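You operate a simulated robot arm through the tools that you are given. There is no shell and no other tool. Be economical: measure what you need, move in short steps, check, and stop when the job is done.

The job below is to be done with a simulated robot arm. You get a single attempt, and the scene is never put back.

TASK
Round out the crushed end of the stubby brown card tube with a red band, then crimp it.
Fine: cream press, black ball lever till it is round; black press, one stroke of the teal ball lever; levers up, tube back where it stood; pinch and drop nothing. Set down upright: what you pick out.
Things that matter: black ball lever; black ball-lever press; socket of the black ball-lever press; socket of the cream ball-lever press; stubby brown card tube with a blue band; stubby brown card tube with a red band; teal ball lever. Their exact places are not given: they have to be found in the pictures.

It is judged by the outcome, as a careful person would: the job done as asked, and still so three seconds after it is handed in. It fails if anything else is knocked over, pushed out of place, dropped, spilled or broken.

THE ROBOT
A 6-joint arm with a two-finger gripper on a trunk, on a base that drives. Base frame: it is fixed to the floor where the robot stands at the start and does not move with it; the origin is under the middle of the robot, x ahead of it, y to its left, z up. Lengths are in mm, angles in degrees, forces in N, time in s.
It reaches about 1298 mm from its shoulder. Its first joint turns from -149.0 to 149.0 degrees. Places, roughly: black ball lever [600, -200, 1200]; black ball-lever press [500, 200, 1000]; socket of the black ball-lever press [500, 200, 900]; socket of the cream ball-lever press [500, -200, 900]; teal ball lever [600, 200, 1200]. Payload 1.57 kg.
The tool frame sits at the grasp point between the pads (the TCP): z along the fingers, y along the line on which they close. The tips reach 21 mm beyond it. The gripper opens to 70 mm. The gripper's body begins 50 mm behind the TCP.
Orientation is told as [roll, pitch, yaw] about the base's x, y, z axes, in that order, counted from this pose: with the fingers straight down and closing along the base's y, the tool's x points along the base's -x, its y along +y and its z along -z.

THE INTERFACE
- The arm moves only by the tool send_rows. Its argument "increments" is text: rows parted by semicolons, each of 7 numbers parted by spaces: the shift along the tool's x, y, z in mm, then the turn, a rotation vector about the tool's x, y, z in degrees, then the closure, from 0 (fully open) to 1 (shut). In form: tx ty tz ax ay az jaw; .... A call has 1 to 10 rows; each row shifts and turns the commanded pose from where the row before left it, along the tool's axes as they then stand. Each row takes 0.2 s and may step no farther than 50 mm and 8.6 degrees from the row before; otherwise, or with a gripper value out of range, the whole call is refused. A pose out of reach is approached as far as the arm can. The call stops where the force on the tool passes 90 N (or 10 N more than at its start, if that is more) or the arm is blocked; 0.2 s more then pass. Each finger halts on what it meets, pressing with about 29 N; the grip force reading is that of the motor and also rises with nothing between the fingers. The clock runs only during rows and for 0.2 s after the last one: add rows that do not move to give the fingers time. The reply holds the time, the measured pose of the TCP, the force on the tool along the base axes, the opening and the grip force, in the units named above and with some noise, with the torque about the TCP (base axes, N m) and any sound that the robot's microphone picked up.
- Cameras (640 x 400 px; columns grow to the right, rows downward): "scene" is now at [42, 137.6, 1657.9]; the picture's right is [-0.43, -0.90, 0.00], its down [-0.66, 0.31, -0.68] and it looks along [0.62, -0.29, -0.73] (base axes); focal length 289 px, centre (320, 200). "wrist" rides on the gripper at [79, 4, -81] in the tool frame; the picture's right is [-0.05, 1.00, 0.00], its down [-0.67, -0.04, -0.74] and it looks along [-0.74, -0.04, 0.67] (tool axes); focal length 256 px, centre (320, 200).
- get_image(camera): a new picture of that camera. No time passes.
- slide_trunk(by): slides the trunk up (or, below 0, down) by that many mm; the arm and the scene camera ride with it, the base frame stays. It gives what a move gives, with no picture.
- base_move(legs): drives the robot by 1 to 6 legs, each [ahead, turn to the left] in mm and degrees, along the robot's own axes; the way and the turn of a leg run together, so that a leg with both is an arc; at most 1500 mm and 180 degrees a leg. The arm and the cameras ride along, it lands a little off, and it stops where it bumps. It gives what a move gives.
- turn_head(pan, tilt): turns the head with the scene camera to pan (to the left, within 155 degrees either way) and tilt (down, from -29 to 69), counted from straight ahead of the robot. It gives what a move gives.
- locate(camera, pixels): for up to 12 pixels [column, row] of the newest picture of that camera ("zoom" is the newest enlarged one), the place [x, y, z] in the base frame of the surface seen there, good to about 2 mm, but the place of the scene camera against the robot may be out by one fixed shift of up to 25 mm in any direction. No time passes.
- zoom(camera, box): a new picture of the part [left, top, right, bottom] of that camera's present view, enlarged. No time passes.
- hand_in(): hands the job in; it is judged then, once.

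Go step by step. Measure first, check grasps and placings, and put right what went wrong. The budget is 80 turns and 68 pictures, counting those below and the enlarged ones. Unless the task says otherwise, let go and move clear before handing in, and close with one line.

The tools are called after "Request:" as name(argument=value, ...) on one line, values as JSON. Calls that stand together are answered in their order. send_rows: Moves the arm, as the interface text tells. Its arguments: {"type":"object","properties":{"increments":{"type":"string"}},"required":["increments"]} The other tools are called the same way: slide_trunk (by) slides the trunk up or down; base_move (legs) drives the base; turn_head (pan, tilt) turns the head that bears the scene camera; get_image (camera) takes a picture; locate (camera, pixels) gives the place of the surface under pixels of a picture; zoom (camera, box) takes an enlarged picture of a part of a camera's view; hand_in () hands the job in.

At the start:

```text
t: 0.0
position: [643.1, -207.2, 1000.0]
tcp_rot: [0.0, 0.0, -0.5]
contact_force: [0.3, -0.5, -0.4]
torque: [0.03, -0.01, 0.01]
opening: 69.9
gripper_force: 0.1
trunk travel left (down, up): [-681.0, 289.0]
robot x, y, heading: [-1.7, 1.0, 0.0]
head pan, tilt: [-25.4, 46.9]
```

scene: 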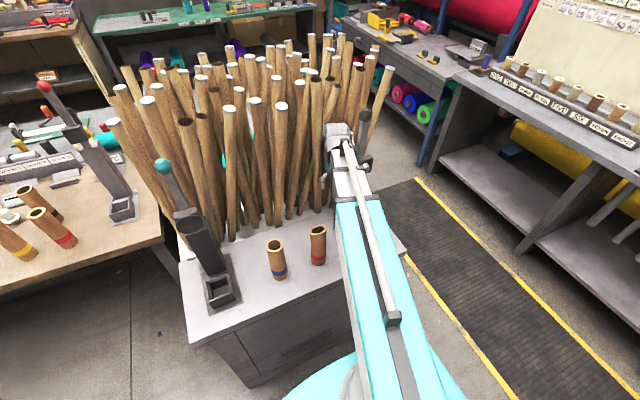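
wrist: 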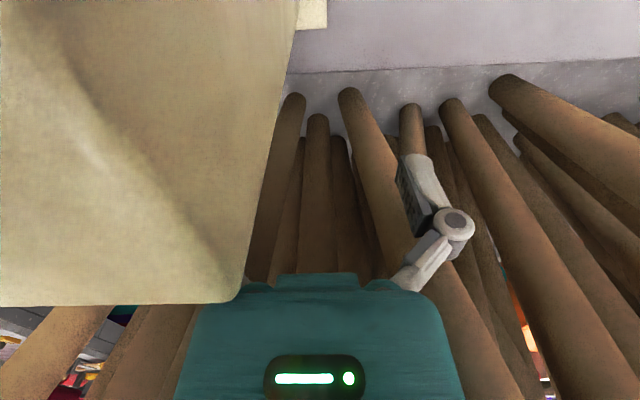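

The scene shows the black press with the teal ball near (205,245), the blue-band tube at (276,258) and the red-band one at (318,245). The cream press seems hidden behind the arm, so I enlarge and measure.

Request:
zoom(camera="scene", box=[140, 130, 420, 305])

Request:
locate(camera="scene", pixels=[[160, 165], [203, 232], [217, 289], [276, 244], [278, 276], [318, 229], [317, 262], [364, 128], [195, 335], [300, 280], [245, 290], [230, 305]])

```text
2.29 times, centred on (280, 218) of scene
```

zoom: 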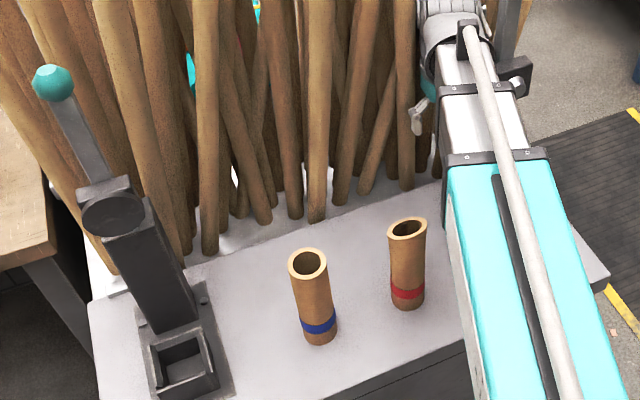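

```text
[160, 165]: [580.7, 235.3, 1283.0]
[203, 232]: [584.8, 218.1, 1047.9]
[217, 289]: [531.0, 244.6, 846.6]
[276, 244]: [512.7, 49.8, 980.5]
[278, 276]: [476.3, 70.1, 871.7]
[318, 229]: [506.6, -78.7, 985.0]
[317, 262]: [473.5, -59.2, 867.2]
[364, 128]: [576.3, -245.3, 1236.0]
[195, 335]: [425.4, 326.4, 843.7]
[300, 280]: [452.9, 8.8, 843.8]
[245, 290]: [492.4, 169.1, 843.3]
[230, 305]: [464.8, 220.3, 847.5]
```

The cream press is mostly covered by the arm, with its column right beside the gripper. I look closer before moving the arm away.

Request:
zoom(camera="scene", box=[310, 90, 430, 165])

Request:
locate(camera="wrist", pixels=[[100, 100], [260, 50], [240, 290], [40, 295], [200, 150], [290, 20], [5, 5], [435, 225], [350, 95]])

```text
5.33 times, centred on (370, 128) of scene
```

zoom: 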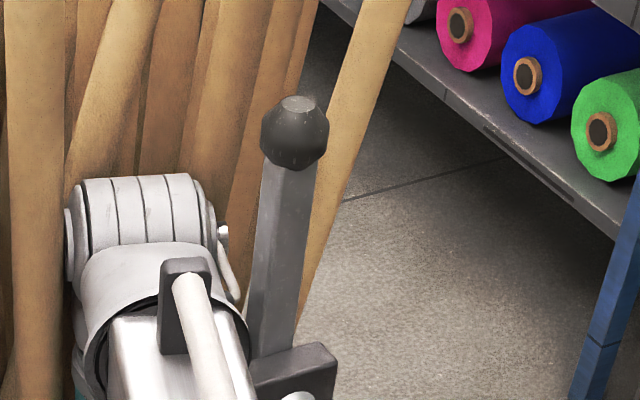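

```text
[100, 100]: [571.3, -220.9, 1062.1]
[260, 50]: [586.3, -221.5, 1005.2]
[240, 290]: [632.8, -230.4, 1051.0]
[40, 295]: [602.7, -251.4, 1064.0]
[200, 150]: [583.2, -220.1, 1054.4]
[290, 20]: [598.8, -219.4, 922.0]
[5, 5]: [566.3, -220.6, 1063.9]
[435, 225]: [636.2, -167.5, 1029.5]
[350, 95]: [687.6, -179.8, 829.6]
```

The cream press column stands at y ≈ -220 and below right beside the open fingers, and the black ball is at about (576,-245,1236). I go straight up first, clear of the ball.

Request:
send_rows(increments="0 0 -40 0 0 0 0; 0 0 -50 0 0 0 0; 0 0 -50 0 0 0 0; 0 0 -50 0 0 0 0; 0 0 -50 0 0 0 0; 0 0 -50 0 0 0 0; 0 0 -40 0 0 0 0")

```text
t: 1.6
position: [642.2, -207.3, 998.7]
tcp_rot: [0.0, 0.0, -0.4]
contact_force: [0.5, -0.4, -0.2]
torque: [0.01, 0.03, -0.02]
opening: 70.1
gripper_force: 0.1
out of reach, approached as far as the arm can: row 1, 2, 3, 4, 5, 6, 7
trunk travel left (down, up): [-681.0, 289.0]
robot x, y, heading: [-3.5, -1.4, -0.0]
head pan, tilt: [-25.4, 46.9]
```

The arm did not move; upward is out of reach from here (fingers-down wrist height limit). I raise the trunk instead.

Request:
slide_trunk(by=285)

```text
t: 4.5
position: [642.8, -206.1, 1283.8]
tcp_rot: [-0.1, -0.1, -0.4]
contact_force: [0.1, -0.1, 0.4]
torque: [-0.01, 0.04, -0.02]
opening: 69.8
gripper_force: 0.1
trunk travel left (down, up): [-966.0, 4.0]
robot x, y, heading: [-0.8, 1.1, 0.2]
head pan, tilt: [-25.4, 46.9]
```

Clear above now. I shut the fingers, then retreat away from the ball and canes.

Request:
send_rows(increments="0 0 0 0 0 0 1; 0 0 0 0 0 0 1; 0 0 0 0 0 0 1; 0 0 0 0 0 0 1; 40 15 0 0 0 0 1; 40 25 0 0 0 0 1; 40 30 0 0 0 0 1; 40 30 0 0 0 0 1; 30 30 0 0 0 0 1; 30 30 0 0 0 0 1")

Request:
get_image(camera="scene")

Request:
get_image(camera="wrist")

```text
t: 6.7
position: [533.2, -72.7, 1284.5]
tcp_rot: [0.0, 0.1, -0.4]
contact_force: [-0.2, 0.3, -0.6]
torque: [-0.03, 0.0, 0.02]
opening: 0.2
gripper_force: 28.7
out of reach, approached as far as the arm can: row 8, 9, 10
trunk travel left (down, up): [-966.0, 4.0]
robot x, y, heading: [-1.8, 0.6, 0.2]
head pan, tilt: [-25.4, 46.9]
```

```text
63 pictures are left
```

scene: 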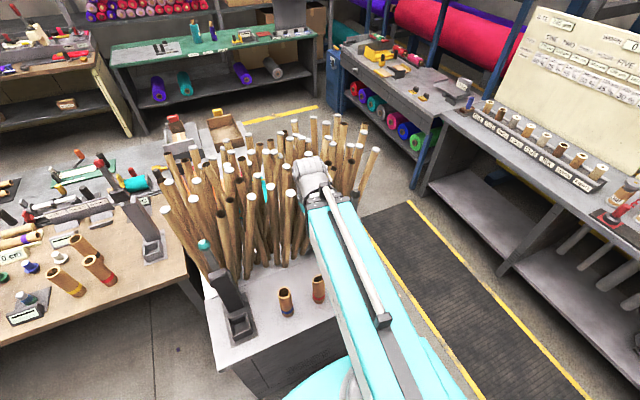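

```text
62 pictures are left
```

wrist: 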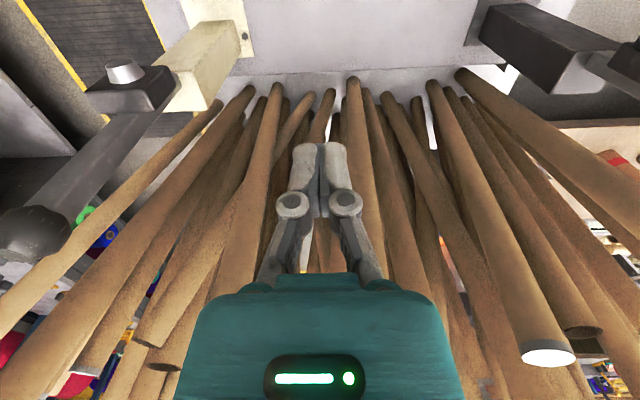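

The ball, column and socket areas show at left of the wrist view; near reach is limited to ~540 mm. I'll want to back the base up, so I look behind first and record what the wrist sees.

Request:
locate(camera="wrist", pixels=[[30, 235], [125, 70], [215, 60], [130, 92], [205, 95], [246, 40], [480, 25], [80, 160], [540, 352], [280, 20], [400, 20], [575, 80]])

Request:
turn_head(pan=155, tilt=45)

Request:
get_image(camera="scene")

```text
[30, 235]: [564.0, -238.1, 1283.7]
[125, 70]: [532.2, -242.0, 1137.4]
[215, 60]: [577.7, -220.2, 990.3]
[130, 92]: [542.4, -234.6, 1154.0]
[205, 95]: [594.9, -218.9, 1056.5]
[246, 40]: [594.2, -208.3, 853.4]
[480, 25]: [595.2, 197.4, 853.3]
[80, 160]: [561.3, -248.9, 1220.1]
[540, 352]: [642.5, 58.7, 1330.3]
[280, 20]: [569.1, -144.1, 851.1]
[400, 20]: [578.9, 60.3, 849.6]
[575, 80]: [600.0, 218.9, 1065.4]
```

```text
t: 9.4
position: [533.6, -73.2, 1285.8]
tcp_rot: [0.0, 0.0, -0.4]
contact_force: [-1.1, -0.2, -0.2]
torque: [-0.03, 0.0, -0.02]
opening: 0.2
gripper_force: 28.6
trunk travel left (down, up): [-966.0, 4.0]
robot x, y, heading: [0.2, 0.9, 0.1]
head pan, tilt: [154.7, 45.0]
```

```text
61 pictures are left
```

scene: 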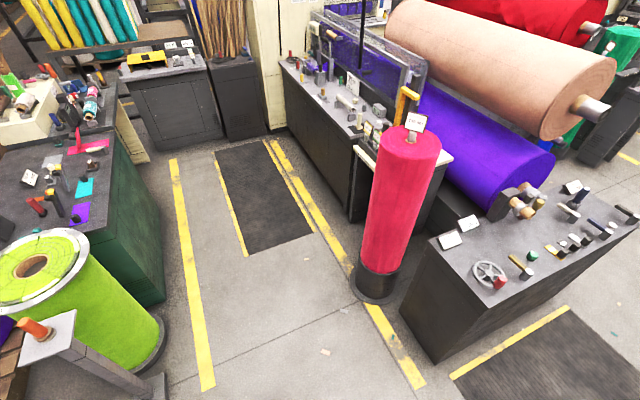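

Behind there is a pink roll and a small table; I check the distances.

Request:
locate(camera="scene", pixels=[[280, 380], [400, 390], [375, 295], [440, 355], [440, 240], [140, 370], [40, 330], [200, 390], [170, 340], [400, 140]])

```text
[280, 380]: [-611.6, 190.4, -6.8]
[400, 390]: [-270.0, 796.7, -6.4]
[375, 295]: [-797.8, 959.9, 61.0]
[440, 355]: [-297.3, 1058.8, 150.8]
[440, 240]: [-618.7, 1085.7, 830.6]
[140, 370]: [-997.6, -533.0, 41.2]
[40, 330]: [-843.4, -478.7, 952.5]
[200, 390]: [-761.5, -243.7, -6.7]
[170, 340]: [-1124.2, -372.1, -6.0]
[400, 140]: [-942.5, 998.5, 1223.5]
```

The way straight back is free for over 600 mm. I back up 300 mm and turn the head forward.

Request:
base_move(legs=[[-300, 0]])

Request:
turn_head(pan=-8, tilt=45)

Request:
get_image(camera="scene")

Request:
get_image(camera="wrist")

```text
t: 11.8
position: [224.9, -75.8, 1285.1]
tcp_rot: [0.1, 0.1, -0.6]
contact_force: [-0.2, 0.1, -0.1]
torque: [0.01, 0.0, 0.01]
opening: 0.1
gripper_force: 28.2
trunk travel left (down, up): [-966.0, 4.0]
robot x, y, heading: [-307.8, -3.6, -0.4]
head pan, tilt: [154.7, 45.0]
```

```text
t: 14.3
position: [225.0, -75.3, 1284.7]
tcp_rot: [0.1, 0.1, -0.8]
contact_force: [0.2, 0.0, -0.3]
torque: [0.03, 0.01, 0.0]
opening: 0.0
gripper_force: 28.9
trunk travel left (down, up): [-966.0, 4.0]
robot x, y, heading: [-302.7, 2.6, -0.2]
head pan, tilt: [-8.0, 45.0]
```

```text
60 pictures are left
```

scene: 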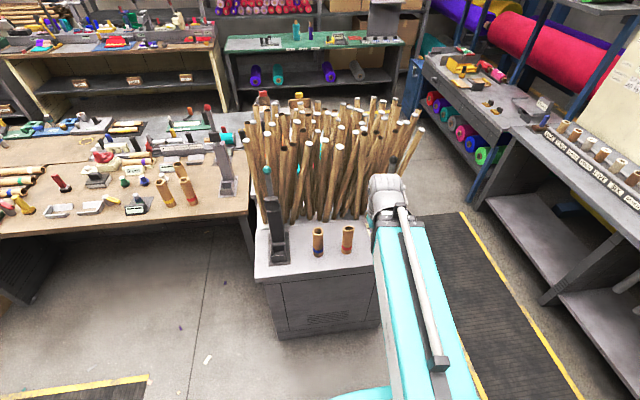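

```text
59 pictures are left
```

wrist: 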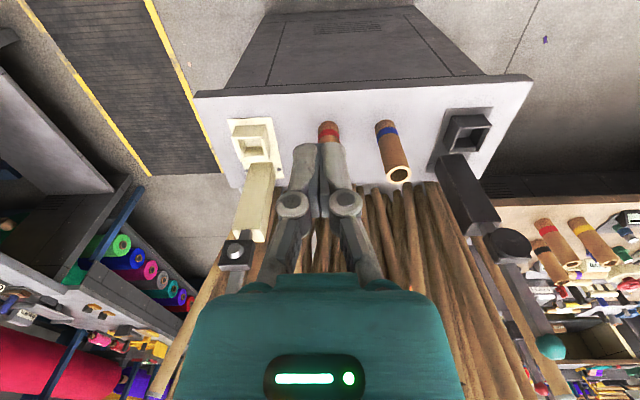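

The wrist camera now sees both presses: cream socket at (255,142), black socket at (466,133), red-band tube behind the fingers at (328,135). I enlarge and measure.

Request:
zoom(camera="wrist", box=[190, 80, 350, 180])

Request:
locate(camera="wrist", pixels=[[235, 122], [268, 120], [253, 143], [243, 160], [280, 160], [275, 185], [236, 250], [330, 123], [340, 165], [228, 120], [272, 120], [385, 125]])

Request:
zoom(camera="wrist", box=[370, 85, 530, 185])

Request:
locate(camera="wrist", pixels=[[448, 112], [491, 113], [466, 130], [460, 140], [486, 141], [430, 170], [551, 345], [399, 175], [380, 125], [390, 132], [508, 245], [480, 170]])

```text
4.00 times, centred on (270, 130) of wrist
```

zoom: 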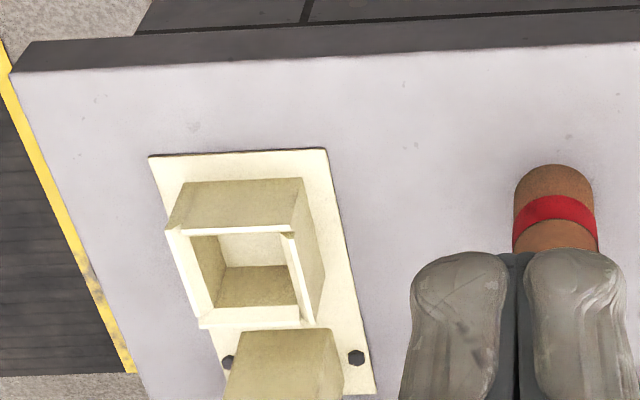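

```text
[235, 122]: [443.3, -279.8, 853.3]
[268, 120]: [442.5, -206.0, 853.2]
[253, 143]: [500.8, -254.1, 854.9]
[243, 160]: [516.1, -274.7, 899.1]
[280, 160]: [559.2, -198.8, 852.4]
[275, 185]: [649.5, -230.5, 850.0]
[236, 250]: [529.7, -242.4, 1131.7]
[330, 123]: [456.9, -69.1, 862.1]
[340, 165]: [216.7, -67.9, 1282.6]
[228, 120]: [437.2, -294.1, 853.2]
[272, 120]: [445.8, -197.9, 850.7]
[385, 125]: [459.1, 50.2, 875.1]
```

```text
4.00 times, centred on (450, 135) of wrist
```

zoom: 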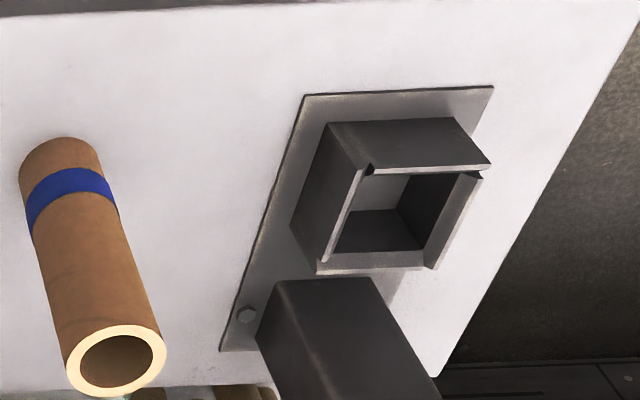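

```text
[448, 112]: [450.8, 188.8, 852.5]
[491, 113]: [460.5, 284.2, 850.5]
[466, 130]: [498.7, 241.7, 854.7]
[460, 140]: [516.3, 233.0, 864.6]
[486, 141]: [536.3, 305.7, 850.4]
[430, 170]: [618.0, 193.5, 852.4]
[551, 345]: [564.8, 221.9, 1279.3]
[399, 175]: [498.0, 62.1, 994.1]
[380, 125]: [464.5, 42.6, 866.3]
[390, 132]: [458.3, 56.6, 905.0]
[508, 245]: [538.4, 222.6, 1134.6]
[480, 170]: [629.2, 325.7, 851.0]
```

Both sockets and the tubes are located. Now I check the red tube's ends and press geometry from the scene camera.

Request:
zoom(camera="scene", box=[300, 215, 372, 260])

Request:
zoom(camera="scene", box=[230, 155, 326, 275])

Request:
locate(camera="scene", pixels=[[348, 230], [347, 250], [318, 231], [318, 253], [341, 229], [354, 229], [268, 168], [272, 205], [281, 258]])

```text
8.89 times, centred on (336, 238) of scene
```

zoom: 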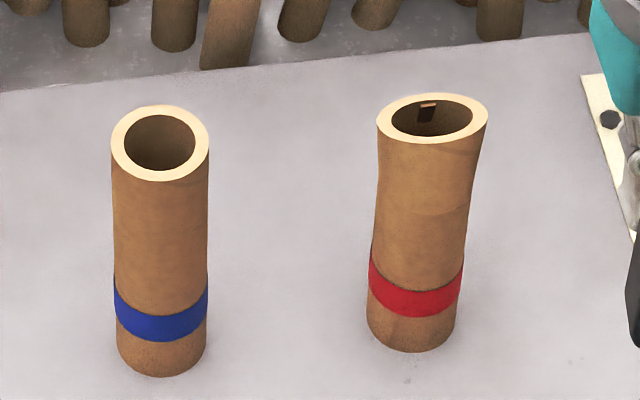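

```text
3.33 times, centred on (278, 215) of scene
```

zoom: 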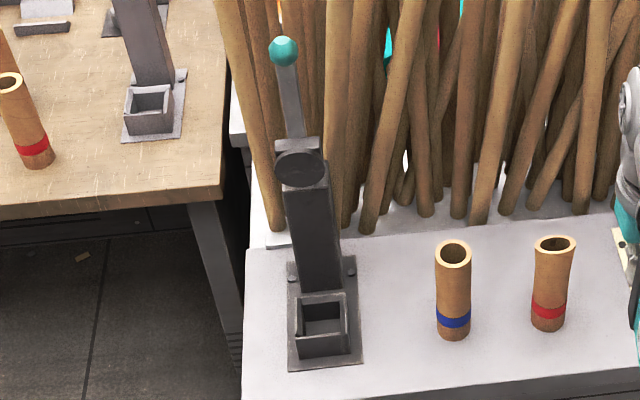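

```text
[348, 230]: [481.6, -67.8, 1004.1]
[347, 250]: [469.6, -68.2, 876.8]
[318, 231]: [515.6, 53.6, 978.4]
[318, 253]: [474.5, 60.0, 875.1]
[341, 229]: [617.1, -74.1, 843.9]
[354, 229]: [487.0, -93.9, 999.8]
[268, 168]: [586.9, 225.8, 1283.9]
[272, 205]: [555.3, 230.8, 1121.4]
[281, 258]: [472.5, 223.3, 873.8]
```

The crushed end is the top one (oval rim at (432,118) of the enlargement), so the tube stays upright. I lower the trunk to see the press heads more from the side.

Request:
slide_trunk(by=-285)

Request:
get_image(camera="wrist")

Request:
turn_head(pan=-5, tilt=35)

Request:
get_image(camera="scene")

```text
t: 17.2
position: [225.8, -75.9, 999.3]
tcp_rot: [0.0, 0.1, -0.6]
contact_force: [-0.6, -0.2, -0.7]
torque: [-0.03, -0.01, 0.0]
opening: 0.0
gripper_force: 28.1
trunk travel left (down, up): [-681.0, 289.0]
robot x, y, heading: [-307.9, -0.9, -0.4]
head pan, tilt: [-8.0, 45.0]
```

```text
54 pictures are left
```

wrist: 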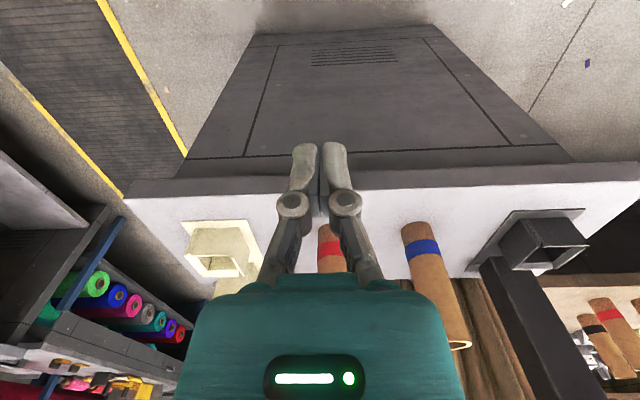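

```text
t: 17.9
position: [225.0, -76.3, 999.4]
tcp_rot: [0.0, 0.1, -0.7]
contact_force: [-0.3, 0.4, 0.0]
torque: [-0.03, -0.01, 0.0]
opening: 0.0
gripper_force: 28.7
trunk travel left (down, up): [-681.0, 289.0]
robot x, y, heading: [-306.1, -0.2, -0.5]
head pan, tilt: [-5.0, 35.0]
```

```text
53 pictures are left
```

scene: 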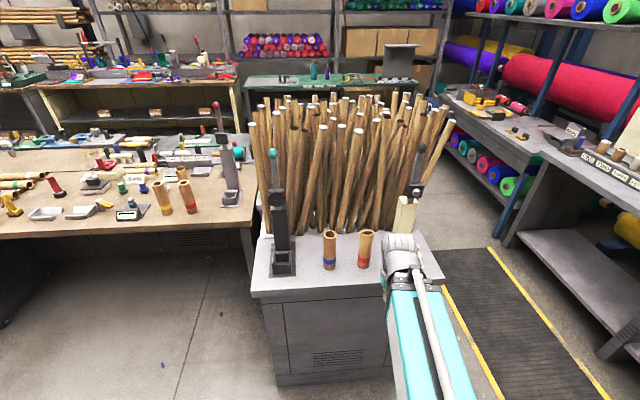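

Both presses are now visible from lower; I enlarge each.

Request:
zoom(camera="scene", box=[240, 140, 330, 285])

Request:
locate(camera="scene", pixels=[[272, 153], [275, 175], [278, 193], [278, 203], [280, 230], [284, 262], [418, 150], [417, 175], [416, 190], [405, 215]])

Request:
zoom(camera="scene", box=[370, 135, 460, 280])

```text
2.76 times, centred on (285, 212) of scene
```

zoom: 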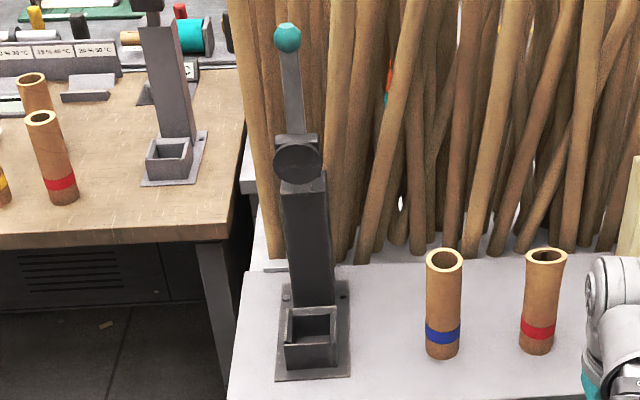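

```text
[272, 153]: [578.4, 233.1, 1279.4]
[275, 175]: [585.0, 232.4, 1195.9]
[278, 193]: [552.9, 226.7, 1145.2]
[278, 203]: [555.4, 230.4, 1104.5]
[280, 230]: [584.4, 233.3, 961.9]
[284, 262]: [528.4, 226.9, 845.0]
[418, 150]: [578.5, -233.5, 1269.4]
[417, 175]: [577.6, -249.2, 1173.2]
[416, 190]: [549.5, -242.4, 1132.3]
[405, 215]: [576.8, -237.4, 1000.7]
```

```text
2.76 times, centred on (415, 208) of scene
```

zoom: 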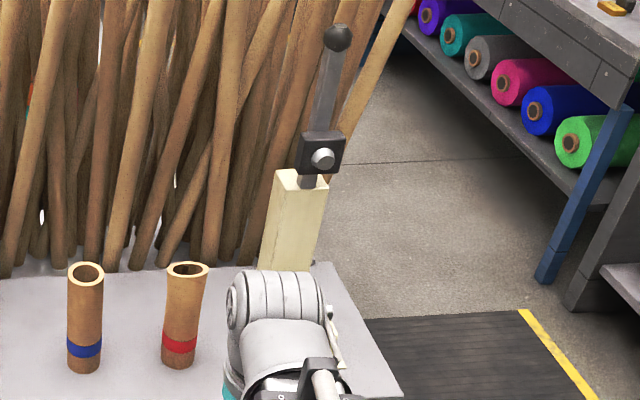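

The presses have no overhead ram: the lever block swings forward over the socket, so the socket is open from above. I'll grip the red tube low at ~70 mm height with fingers tilted 30° below horizontal; first I tilt here and open.

Request:
send_rows(increments="0 0 0 0 -8.5 0 0; 0 0 0 0 -8.5 0 0; 0 0 0 0 -8.5 0 0; 0 0 0 0 -8.5 0 0; 0 0 0 0 -8.5 0 0; 0 0 0 0 -8.5 0 0; 0 0 0 0 -8.5 0 0; 0 0 0 0 0 0 0")

Request:
get_image(camera="wrist")

```text
t: 19.7
position: [381.8, -104.4, 1091.9]
tcp_rot: [0.0, -59.5, -0.6]
contact_force: [0.1, 0.0, -0.4]
torque: [-0.02, -0.03, -0.03]
opening: 69.8
gripper_force: 0.0
out of reach, approached as far as the arm can: row 1, 2, 3, 4, 5, 6, 7
trunk travel left (down, up): [-681.0, 289.0]
robot x, y, heading: [-305.8, -2.0, -0.3]
head pan, tilt: [-5.0, 35.0]
```

```text
50 pictures are left
```

wrist: 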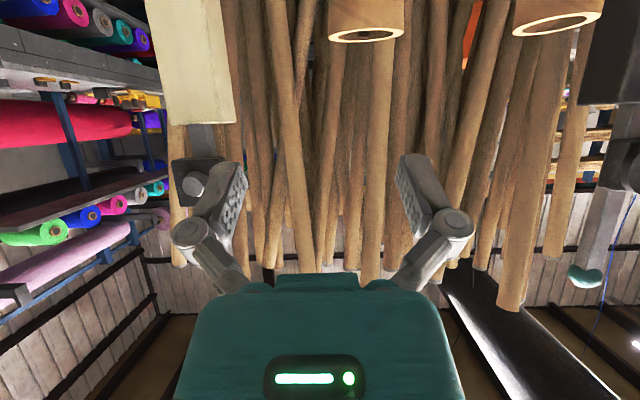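

The tilt succeeded though the arm settled at (382,-104,1092). I lower the trunk to grip height and look.

Request:
slide_trunk(by=-170)

Request:
get_image(camera="wrist")

```text
t: 21.6
position: [381.1, -104.6, 921.2]
tcp_rot: [0.0, -59.3, -0.8]
contact_force: [-0.4, 0.6, -0.4]
torque: [0.0, 0.0, -0.02]
opening: 70.1
gripper_force: 0.0
trunk travel left (down, up): [-511.0, 459.0]
robot x, y, heading: [-307.8, -1.4, -0.3]
head pan, tilt: [-5.0, 35.0]
```

```text
49 pictures are left
```

wrist: 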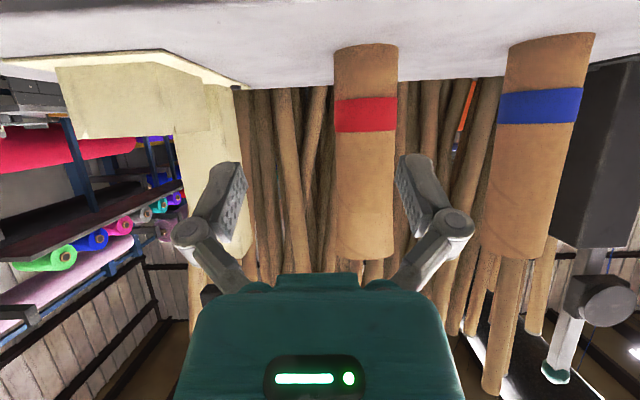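

The red tube shows at columns 334–398, rows 45–258. I measure its edges.

Request:
locate(camera="wrist", pixels=[[336, 150], [366, 150], [394, 150], [366, 60], [366, 115], [366, 200], [366, 252], [340, 250], [391, 250], [338, 200], [393, 200], [366, 47]])

Request:
locate(camera="wrist", pixels=[[75, 130], [160, 128], [120, 70], [198, 60], [120, 95], [20, 78], [200, 110], [540, 100], [515, 100], [570, 100], [500, 255], [600, 150]])

```text
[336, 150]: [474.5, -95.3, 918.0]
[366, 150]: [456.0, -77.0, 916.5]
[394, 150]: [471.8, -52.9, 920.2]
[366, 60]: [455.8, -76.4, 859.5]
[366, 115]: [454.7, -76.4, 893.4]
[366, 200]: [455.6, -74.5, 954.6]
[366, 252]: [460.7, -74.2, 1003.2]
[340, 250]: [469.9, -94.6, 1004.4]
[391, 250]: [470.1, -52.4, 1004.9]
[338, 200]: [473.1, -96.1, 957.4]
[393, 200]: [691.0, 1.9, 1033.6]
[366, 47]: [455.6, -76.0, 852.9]
```

```text
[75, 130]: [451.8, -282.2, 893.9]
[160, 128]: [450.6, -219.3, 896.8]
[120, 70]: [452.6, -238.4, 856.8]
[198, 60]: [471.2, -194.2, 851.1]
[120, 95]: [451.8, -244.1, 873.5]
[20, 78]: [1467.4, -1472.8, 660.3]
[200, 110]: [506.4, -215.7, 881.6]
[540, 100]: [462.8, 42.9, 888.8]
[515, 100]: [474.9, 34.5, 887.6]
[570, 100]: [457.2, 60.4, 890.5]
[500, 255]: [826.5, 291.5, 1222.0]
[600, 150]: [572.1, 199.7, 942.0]
```

The red tube is centred at about (477.5,-74.5), ~44 mm wide, top ~1008. I align in y, then go forward around it at z≈921.

Request:
send_rows(increments="0 31 0 0 0 0 0; -16 0 27 0 0 0 0; -16 0 27 0 0 0 0; -17 0 29 0 0 0 0; 0 0 0 0 0 0 0")

Request:
get_image(camera="wrist")

```text
t: 22.8
position: [478.6, -76.3, 920.4]
tcp_rot: [0.0, -59.4, -0.7]
contact_force: [0.3, 0.0, 0.0]
torque: [0.02, 0.0, -0.02]
opening: 70.0
gripper_force: 0.0
out of reach, approached as far as the arm can: row 1
trunk travel left (down, up): [-511.0, 459.0]
robot x, y, heading: [-306.2, -1.7, -0.1]
head pan, tilt: [-5.0, 35.0]
```

```text
48 pictures are left
```

wrist: 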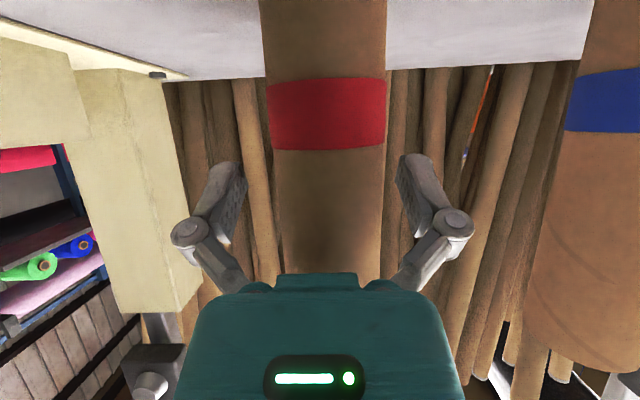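

The tube sits centred between the fingers. I close on it gently.

Request:
send_rows(increments="0 0 0 0 0 0 0.45; 0 0 0 0 0 0 0.45; 0 0 0 0 0 0 0.45; 0 0 0 0 0 0 0.45")

```text
t: 23.8
position: [476.9, -78.2, 920.5]
tcp_rot: [0.0, -59.3, -0.7]
contact_force: [-1.9, 0.7, 3.8]
torque: [-0.01, 0.01, 0.02]
opening: 44.3
gripper_force: 29.0
trunk travel left (down, up): [-511.0, 459.0]
robot x, y, heading: [-310.3, -1.0, -0.4]
head pan, tilt: [-5.0, 35.0]
```

Grip is firm at 44.3 mm. I lift straight up with the trunk.

Request:
slide_trunk(by=75)

Request:
send_rows(increments="16 0 -27 0 0 0 0.45; 16 0 -27 0 0 0 0.45; 10 0 -16 0 0 0 0.45; 0 0 0 0 0 0 0.45")

Request:
get_image(camera="wrist")

```text
t: 24.9
position: [478.2, -78.0, 996.6]
tcp_rot: [0.0, -59.3, -0.7]
contact_force: [-0.2, 0.6, -0.8]
torque: [-0.01, 0.02, -0.01]
opening: 44.4
gripper_force: 28.6
trunk travel left (down, up): [-586.0, 384.0]
robot x, y, heading: [-304.4, -3.7, -0.4]
head pan, tilt: [-5.0, 35.0]
```

```text
t: 25.9
position: [398.0, -75.1, 996.0]
tcp_rot: [-0.1, -59.5, -0.8]
contact_force: [0.1, 0.4, -1.3]
torque: [0.01, -0.02, -0.03]
opening: 44.5
gripper_force: 29.4
trunk travel left (down, up): [-586.0, 384.0]
robot x, y, heading: [-305.0, 1.2, -0.4]
head pan, tilt: [-5.0, 35.0]
```

```text
47 pictures are left
```

wrist: 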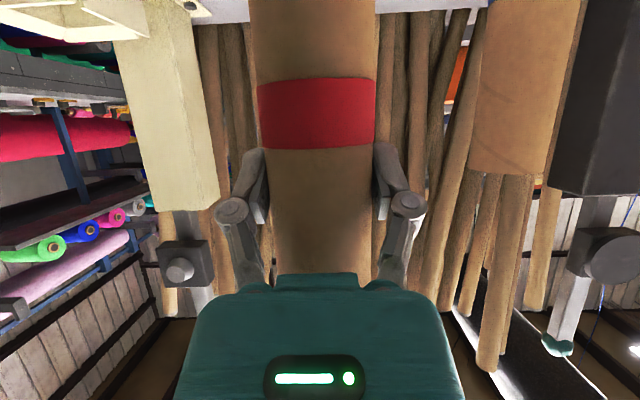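

The tube is held and lifted; the cream socket rim shows at upper left (0–150, 0–38). I enlarge and measure it.

Request:
zoom(camera="wrist", box=[0, 0, 160, 100])

```text
4.00 times, centred on (80, 50) of wrist
```

zoom: 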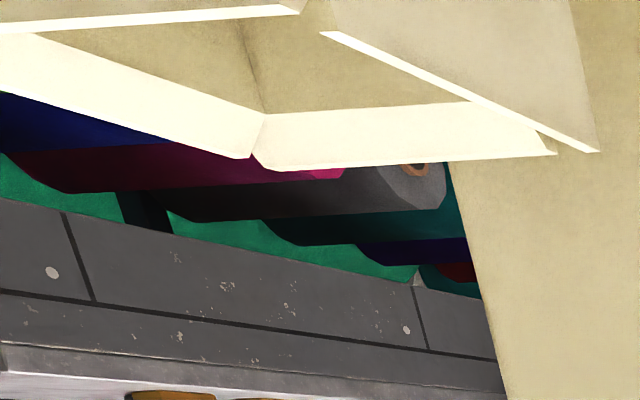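

Request:
locate(camera="zoom", pixels=[[290, 9], [150, 19], [330, 34], [590, 149], [255, 160], [265, 120], [480, 108], [540, 148], [255, 60], [400, 140], [130, 100], [450, 95]])

```text
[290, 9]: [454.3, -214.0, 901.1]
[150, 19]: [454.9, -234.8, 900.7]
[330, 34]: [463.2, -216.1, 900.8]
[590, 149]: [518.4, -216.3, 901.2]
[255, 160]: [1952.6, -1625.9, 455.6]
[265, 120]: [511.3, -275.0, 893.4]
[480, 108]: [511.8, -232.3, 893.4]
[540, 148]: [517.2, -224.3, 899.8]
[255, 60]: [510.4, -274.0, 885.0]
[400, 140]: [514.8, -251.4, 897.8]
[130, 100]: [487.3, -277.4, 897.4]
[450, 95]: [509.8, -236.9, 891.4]
```

Cream socket: rim at z≈901 with chamfers, opening about 50 mm square centred near (485.5,-249). I verify the tube's position in the grip.

Request:
locate(camera="wrist", pixels=[[317, 200], [317, 110], [317, 30], [262, 110], [372, 110], [280, 230], [360, 230], [317, 260], [258, 30], [374, 30]])

```text
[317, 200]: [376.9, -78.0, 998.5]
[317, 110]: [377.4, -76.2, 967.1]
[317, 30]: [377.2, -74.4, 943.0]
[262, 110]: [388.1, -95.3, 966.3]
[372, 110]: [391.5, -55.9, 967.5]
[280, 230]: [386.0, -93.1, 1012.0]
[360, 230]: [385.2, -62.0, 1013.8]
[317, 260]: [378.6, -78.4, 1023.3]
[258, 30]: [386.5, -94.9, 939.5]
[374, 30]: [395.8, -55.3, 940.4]
```

The tube is upright, centred at TCP+(1,-0.5). I move sideways and then forward over the cream socket.

Request:
send_rows(increments="0 -43 0 0 0 0 0.45; 0 -43 0 0 0 0 0.45; 0 -43 0 0 0 0 0.45; 0 -43 0 0 0 0 0.45; -15 0 25 0 0 0 0.45; -15 0 25 0 0 0 0.45; -15 0 26 0 0 0 0.45; 0 0 0 0 0 0 0.45")

Request:
get_image(camera="wrist")

Request:
get_image(camera="scene")

```text
t: 27.7
position: [480.7, -246.5, 995.7]
tcp_rot: [0.0, -59.3, -0.6]
contact_force: [0.9, 0.8, -1.5]
torque: [0.01, 0.0, 0.04]
opening: 44.3
gripper_force: 29.0
trunk travel left (down, up): [-586.0, 384.0]
robot x, y, heading: [-309.9, 0.2, -0.3]
head pan, tilt: [-5.0, 35.0]
```

```text
45 pictures are left
```

wrist: 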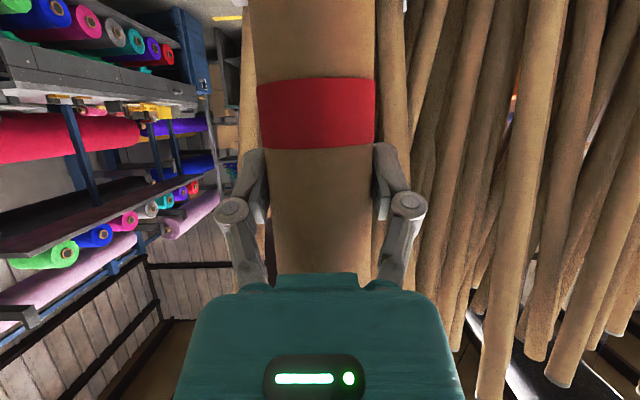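

```text
44 pictures are left
```

scene: 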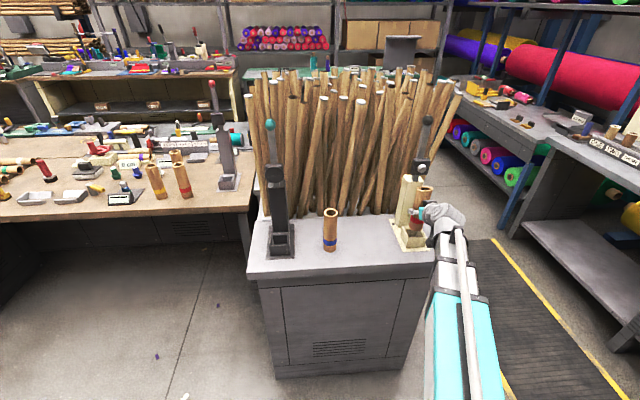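

I verify the alignment of tube over socket in an enlarged scene view.

Request:
zoom(camera="scene", box=[384, 170, 464, 260])

Request:
send_rows(increments="0 0 0 0 0 0 0.45")

```text
4.44 times, centred on (424, 215) of scene
```

zoom: 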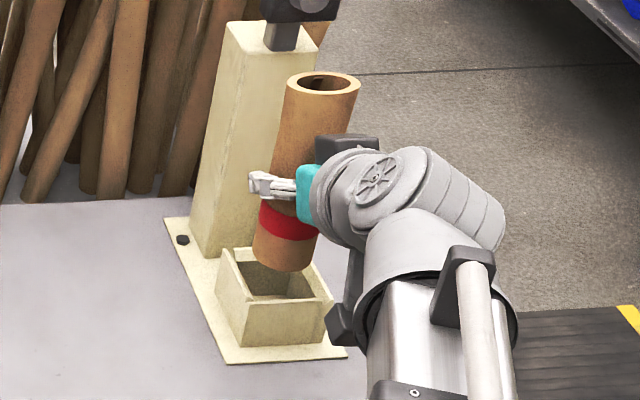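

```text
t: 28.1
position: [480.8, -245.1, 995.8]
tcp_rot: [0.0, -59.3, -0.7]
contact_force: [0.7, 0.1, -1.2]
torque: [0.01, 0.01, -0.02]
opening: 44.0
gripper_force: 29.4
trunk travel left (down, up): [-586.0, 384.0]
robot x, y, heading: [-305.3, -2.3, -0.1]
head pan, tilt: [-5.0, 35.0]
```

Reading is steady at (480.8,-246), so I shift +4 x and -3 y and lower gently into the chamfer.

Request:
send_rows(increments="-2 -3 3.4 0 0 0 0.45; 8.6 0 5.1 0 0 0 0.45; 8.6 0 5.1 0 0 0 0.45; 8.6 0 5.1 0 0 0 0.45; 0 0 0 0 0 0 0.45")

Request:
zoom(camera="scene", box=[384, 170, 464, 260])

```text
t: 29.3
position: [484.7, -248.7, 994.6]
tcp_rot: [0.0, -59.4, -0.6]
contact_force: [0.2, 0.8, -0.3]
torque: [-0.01, 0.03, 0.0]
opening: 44.5
gripper_force: 29.5
out of reach, approached as far as the arm can: row 2, 3, 4
trunk travel left (down, up): [-586.0, 384.0]
robot x, y, heading: [-307.4, 3.1, -0.2]
head pan, tilt: [-5.0, 35.0]
```

```text
4.44 times, centred on (424, 215) of scene
```

zoom: 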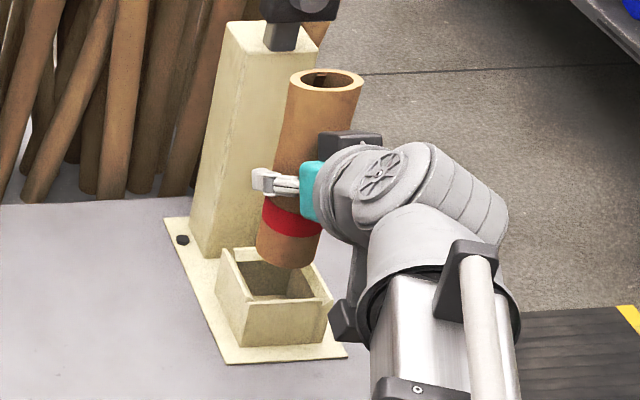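

Vertical moves must go by trunk. I lower 22 mm and re-check before entering the socket.

Request:
slide_trunk(by=-22)

Request:
zoom(camera="scene", box=[394, 195, 450, 260])

Request:
get_image(camera="wrist")

```text
t: 30.0
position: [485.3, -249.1, 975.1]
tcp_rot: [0.0, -59.3, -0.7]
contact_force: [-0.9, 0.1, -1.3]
torque: [0.02, 0.0, 0.05]
opening: 44.2
gripper_force: 29.5
trunk travel left (down, up): [-564.0, 406.0]
robot x, y, heading: [-306.8, 0.7, -0.2]
head pan, tilt: [-5.0, 35.0]
```

```text
6.15 times, centred on (422, 228) of scene
```

zoom: 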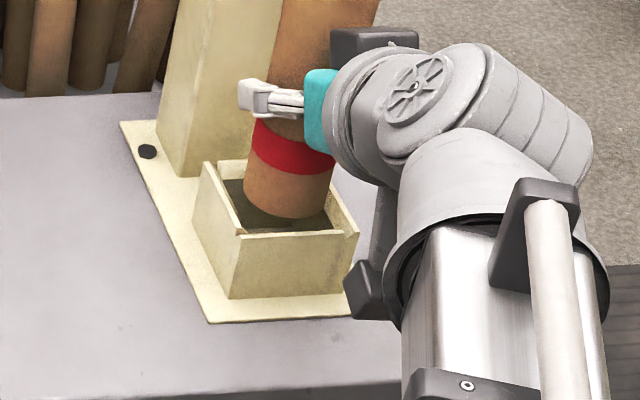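

```text
40 pictures are left
```

wrist: 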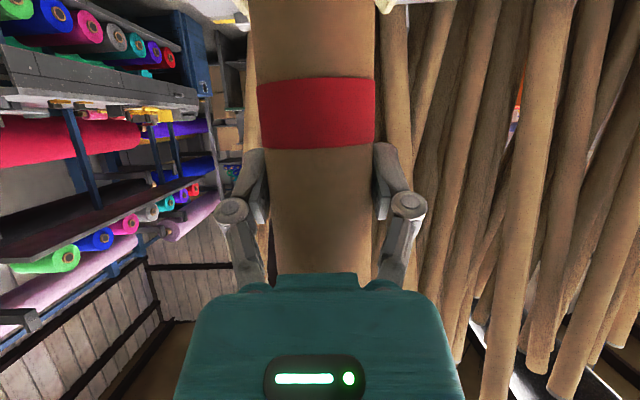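

The tube end sits centred over the opening. I lower in steps, watching the force.

Request:
slide_trunk(by=-18)

Request:
slide_trunk(by=-20)

```text
t: 30.6
position: [483.8, -249.5, 955.6]
tcp_rot: [0.0, -59.3, -0.7]
contact_force: [0.0, -0.5, -0.5]
torque: [0.0, 0.01, 0.0]
opening: 44.7
gripper_force: 29.0
trunk travel left (down, up): [-546.0, 424.0]
robot x, y, heading: [-306.2, -1.1, -0.3]
head pan, tilt: [-5.0, 35.0]
```

```text
t: 31.3
position: [484.5, -249.4, 937.3]
tcp_rot: [0.0, -59.3, -0.7]
contact_force: [0.6, 0.6, -0.4]
torque: [0.02, 0.01, 0.0]
opening: 44.5
gripper_force: 28.9
trunk travel left (down, up): [-526.0, 444.0]
robot x, y, heading: [-308.5, -1.0, -0.2]
head pan, tilt: [-5.0, 35.0]
```

No resistance, tube is inside the socket with bottom at ~868. I lower the rest carefully.

Request:
slide_trunk(by=-10)

Request:
slide_trunk(by=-2.5)

```text
t: 31.9
position: [484.8, -249.7, 926.5]
tcp_rot: [0.0, -59.3, -0.7]
contact_force: [0.5, -0.2, -0.6]
torque: [0.0, 0.03, 0.02]
opening: 44.3
gripper_force: 29.5
trunk travel left (down, up): [-516.0, 454.0]
robot x, y, heading: [-308.1, 3.0, -0.3]
head pan, tilt: [-5.0, 35.0]
```

```text
t: 32.4
position: [485.7, -249.7, 921.8]
tcp_rot: [0.0, -59.3, -0.7]
contact_force: [0.2, 0.9, -0.7]
torque: [0.03, 0.01, -0.01]
opening: 44.5
gripper_force: 28.6
trunk travel left (down, up): [-514.0, 456.0]
robot x, y, heading: [-304.4, -3.4, -0.3]
head pan, tilt: [-5.0, 35.0]
```

Still no contact, so a little lower.

Request:
slide_trunk(by=-1.5)

```text
t: 32.9
position: [485.9, -249.3, 922.6]
tcp_rot: [0.0, -59.3, -0.7]
contact_force: [0.3, -1.0, -1.4]
torque: [0.04, -0.01, -0.03]
opening: 44.6
gripper_force: 29.6
trunk travel left (down, up): [-512.0, 458.0]
robot x, y, heading: [-305.0, 2.1, -0.1]
head pan, tilt: [-5.0, 35.0]
```

Request:
slide_trunk(by=-1.5)

Request:
get_image(camera="wrist")

Request:
locate(camera="wrist", pixels=[[317, 200], [317, 82], [317, 144], [317, 262]])

```text
t: 33.4
position: [484.6, -250.5, 921.0]
tcp_rot: [0.2, -59.5, -0.8]
contact_force: [2.6, -0.7, 10.8]
torque: [0.21, -0.17, -0.06]
opening: 44.2
gripper_force: 28.9
trunk travel left (down, up): [-511.0, 459.0]
robot x, y, heading: [-304.5, 4.2, -0.2]
head pan, tilt: [-5.0, 35.0]
```

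```text
39 pictures are left
```

wrist: 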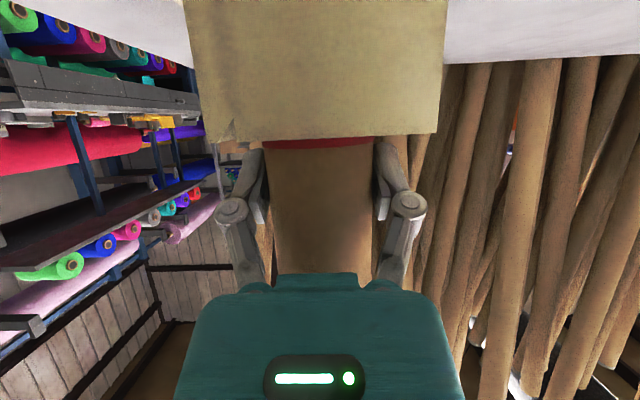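

```text
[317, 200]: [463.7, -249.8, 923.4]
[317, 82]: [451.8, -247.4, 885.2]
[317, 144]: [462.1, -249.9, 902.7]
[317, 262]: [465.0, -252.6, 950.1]
```

Contact of 11 N: the tube is seated in the cream socket. I release and back straight out.

Request:
send_rows(increments="0 0 0 0 0 0 0.2; 0 0 0 0 0 0 0; 0 0 0 0 0 0 0; 17 0 -28.7 0 0 0 0; 17 0 -28.7 0 0 0 0; 17 0 -28.7 0 0 0 0; 0 0 0 0 0 0 0")

Request:
get_image(camera="wrist")

```text
t: 35.0
position: [382.5, -246.1, 920.7]
tcp_rot: [-0.1, -59.4, -0.7]
contact_force: [-0.1, 0.4, 0.5]
torque: [0.01, 0.02, 0.0]
opening: 69.9
gripper_force: 0.1
trunk travel left (down, up): [-511.0, 459.0]
robot x, y, heading: [-308.0, -3.2, -0.1]
head pan, tilt: [-5.0, 35.0]
```

```text
38 pictures are left
```

wrist: 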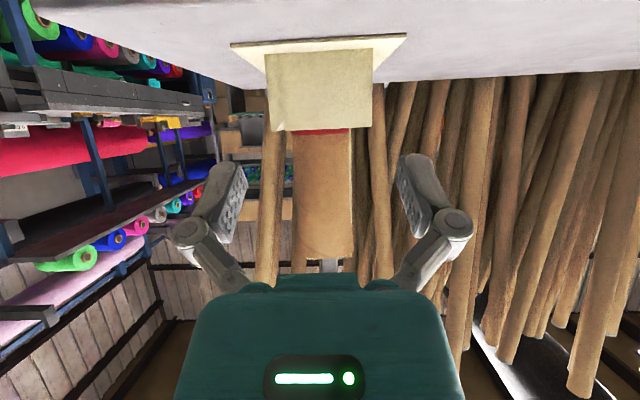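

The tube stands in the socket. Next is the lever; I test how far the arm alone can move up here in free space.

Request:
send_rows(increments="-43 0 -25.4 0 0 0 0; -43 0 -25.4 0 0 0 0; -43 0 -25.4 0 0 0 0; -43 0 -25.4 0 0 0 0; 0 0 0 0 0 0 0")

```text
t: 36.2
position: [383.0, -246.0, 920.3]
tcp_rot: [0.0, -59.4, -0.6]
contact_force: [-0.6, 0.1, -0.5]
torque: [0.02, -0.03, -0.01]
opening: 70.0
gripper_force: 0.0
out of reach, approached as far as the arm can: row 1, 2, 3, 4
trunk travel left (down, up): [-511.0, 459.0]
robot x, y, heading: [-305.6, -2.2, -0.2]
head pan, tilt: [-5.0, 35.0]
```

Neither up nor down works: the wrist height is fixed to the trunk (pivot ~188 mm behind TCP), and only pitching moves the TCP vertically. The lever arc suits that: grip the ball with fingers about 15° up and pitch down. I raise the trunk and pitch up, in front of the ball.

Request:
slide_trunk(by=212)

Request:
send_rows(increments="0 0 0 0 -8.5 0 0; 0 0 0 0 -8.5 0 0; 0 0 0 0 -8.5 0 0; 0 0 0 0 -8.5 0 0; 0 0 0 0 -8 0 0; 0 0 0 0 0 0 0")

Request:
get_image(camera="scene")

Request:
get_image(camera="wrist")

```text
t: 38.5
position: [383.3, -245.9, 1132.3]
tcp_rot: [0.1, -59.5, -0.7]
contact_force: [-0.2, -0.1, 0.6]
torque: [0.01, 0.01, 0.0]
opening: 70.2
gripper_force: 0.1
trunk travel left (down, up): [-723.0, 247.0]
robot x, y, heading: [-305.1, 1.1, -0.5]
head pan, tilt: [-5.0, 35.0]
```

```text
t: 39.9
position: [382.4, -246.5, 1262.7]
tcp_rot: [-179.9, -78.7, 179.2]
contact_force: [-0.9, -0.6, 0.7]
torque: [0.0, -0.02, 0.0]
opening: 69.8
gripper_force: 0.1
out of reach, approached as far as the arm can: row 1, 2, 3, 4, 5
trunk travel left (down, up): [-723.0, 247.0]
robot x, y, heading: [-309.4, 2.0, -0.4]
head pan, tilt: [-5.0, 35.0]
```

```text
37 pictures are left
```

scene: 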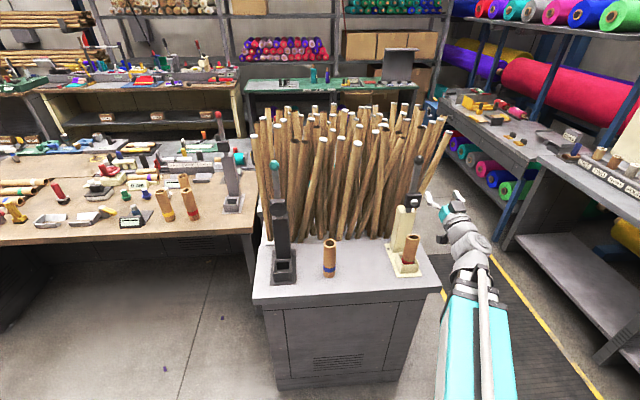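

```text
36 pictures are left
```

wrist: 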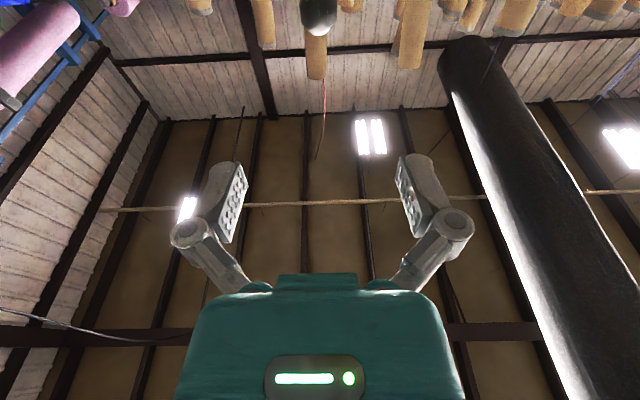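

θ is now 101°, z=1263. The black ball shows at (318,15) of the wrist picture; I measure it and check the tube in the socket.

Request:
locate(camera="wrist", pixels=[[318, 15], [303, 12], [334, 12], [318, 32], [318, 5]])

Request:
zoom(camera="scene", box=[380, 145, 476, 280])

Request:
locate(camera="scene", pixels=[[419, 161], [417, 188], [415, 200], [402, 225], [411, 238], [330, 242]])

```text
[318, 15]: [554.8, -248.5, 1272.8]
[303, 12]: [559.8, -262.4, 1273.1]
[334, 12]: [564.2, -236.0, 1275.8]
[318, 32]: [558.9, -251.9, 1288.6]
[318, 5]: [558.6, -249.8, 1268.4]
```

```text
2.96 times, centred on (428, 212) of scene
```

zoom: 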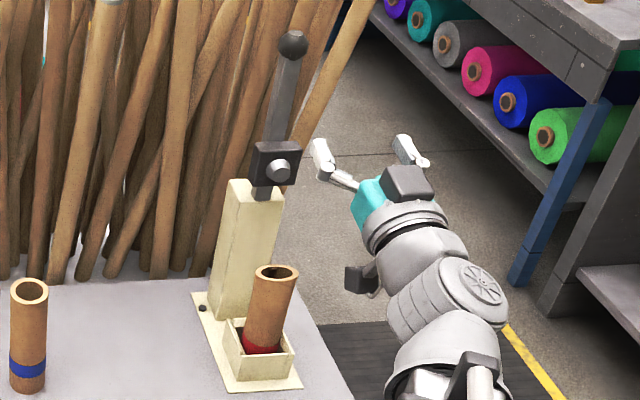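

```text
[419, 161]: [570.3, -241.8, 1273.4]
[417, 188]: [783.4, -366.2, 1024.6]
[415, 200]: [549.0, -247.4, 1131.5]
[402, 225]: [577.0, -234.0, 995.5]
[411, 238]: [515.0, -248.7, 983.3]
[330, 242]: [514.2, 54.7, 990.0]
```

Ball centre is about (570,-249.5,1276), radius ~14.5. I pitch 4° more, narrow the fingers to ~40 mm and advance most of the way.

Request:
send_rows(increments="0 0 0 0 -4.2 0 0.43; 12.5 0 45 0 0 0 0.43; 12.5 0 45 0 0 0 0.43; 8 0 29 0 0 0 0.43; 0 0 0 0 0 0 0.43")

Request:
get_image(camera="wrist")

Request:
zoom(camera="scene", box=[384, 135, 464, 185])

```text
t: 41.1
position: [506.1, -250.2, 1276.2]
tcp_rot: [-180.0, -74.4, 179.4]
contact_force: [-0.3, -0.2, 0.4]
torque: [0.03, -0.03, 0.04]
opening: 39.6
gripper_force: 0.1
out of reach, approached as far as the arm can: row 1
trunk travel left (down, up): [-723.0, 247.0]
robot x, y, heading: [-308.5, -3.5, -0.2]
head pan, tilt: [-5.0, 35.0]
```

```text
34 pictures are left
```

wrist: 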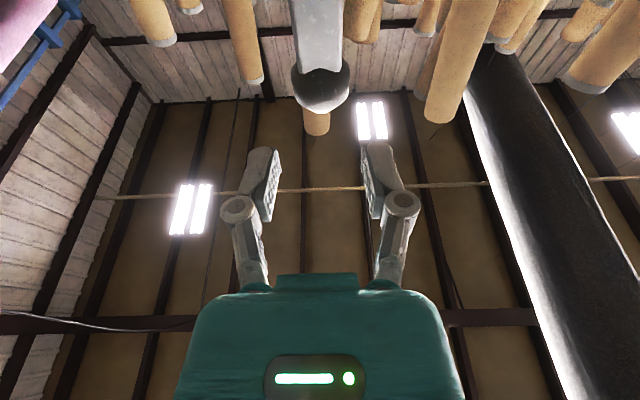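

```text
8.00 times, centred on (424, 160) of scene
```

zoom: 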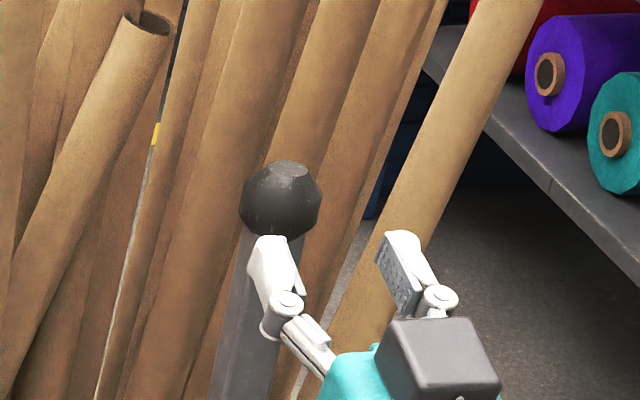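

The ball is centred between the fingers (col 321). I check how far behind the canes are.

Request:
locate(camera="wrist", pixels=[[322, 90], [322, 110], [246, 70], [317, 125], [450, 100], [360, 30], [155, 30]])

```text
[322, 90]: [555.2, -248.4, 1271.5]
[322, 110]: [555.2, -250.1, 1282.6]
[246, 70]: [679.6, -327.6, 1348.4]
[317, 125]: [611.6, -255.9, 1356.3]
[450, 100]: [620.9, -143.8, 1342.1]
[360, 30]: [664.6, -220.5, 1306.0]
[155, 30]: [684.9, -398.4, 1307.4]
```

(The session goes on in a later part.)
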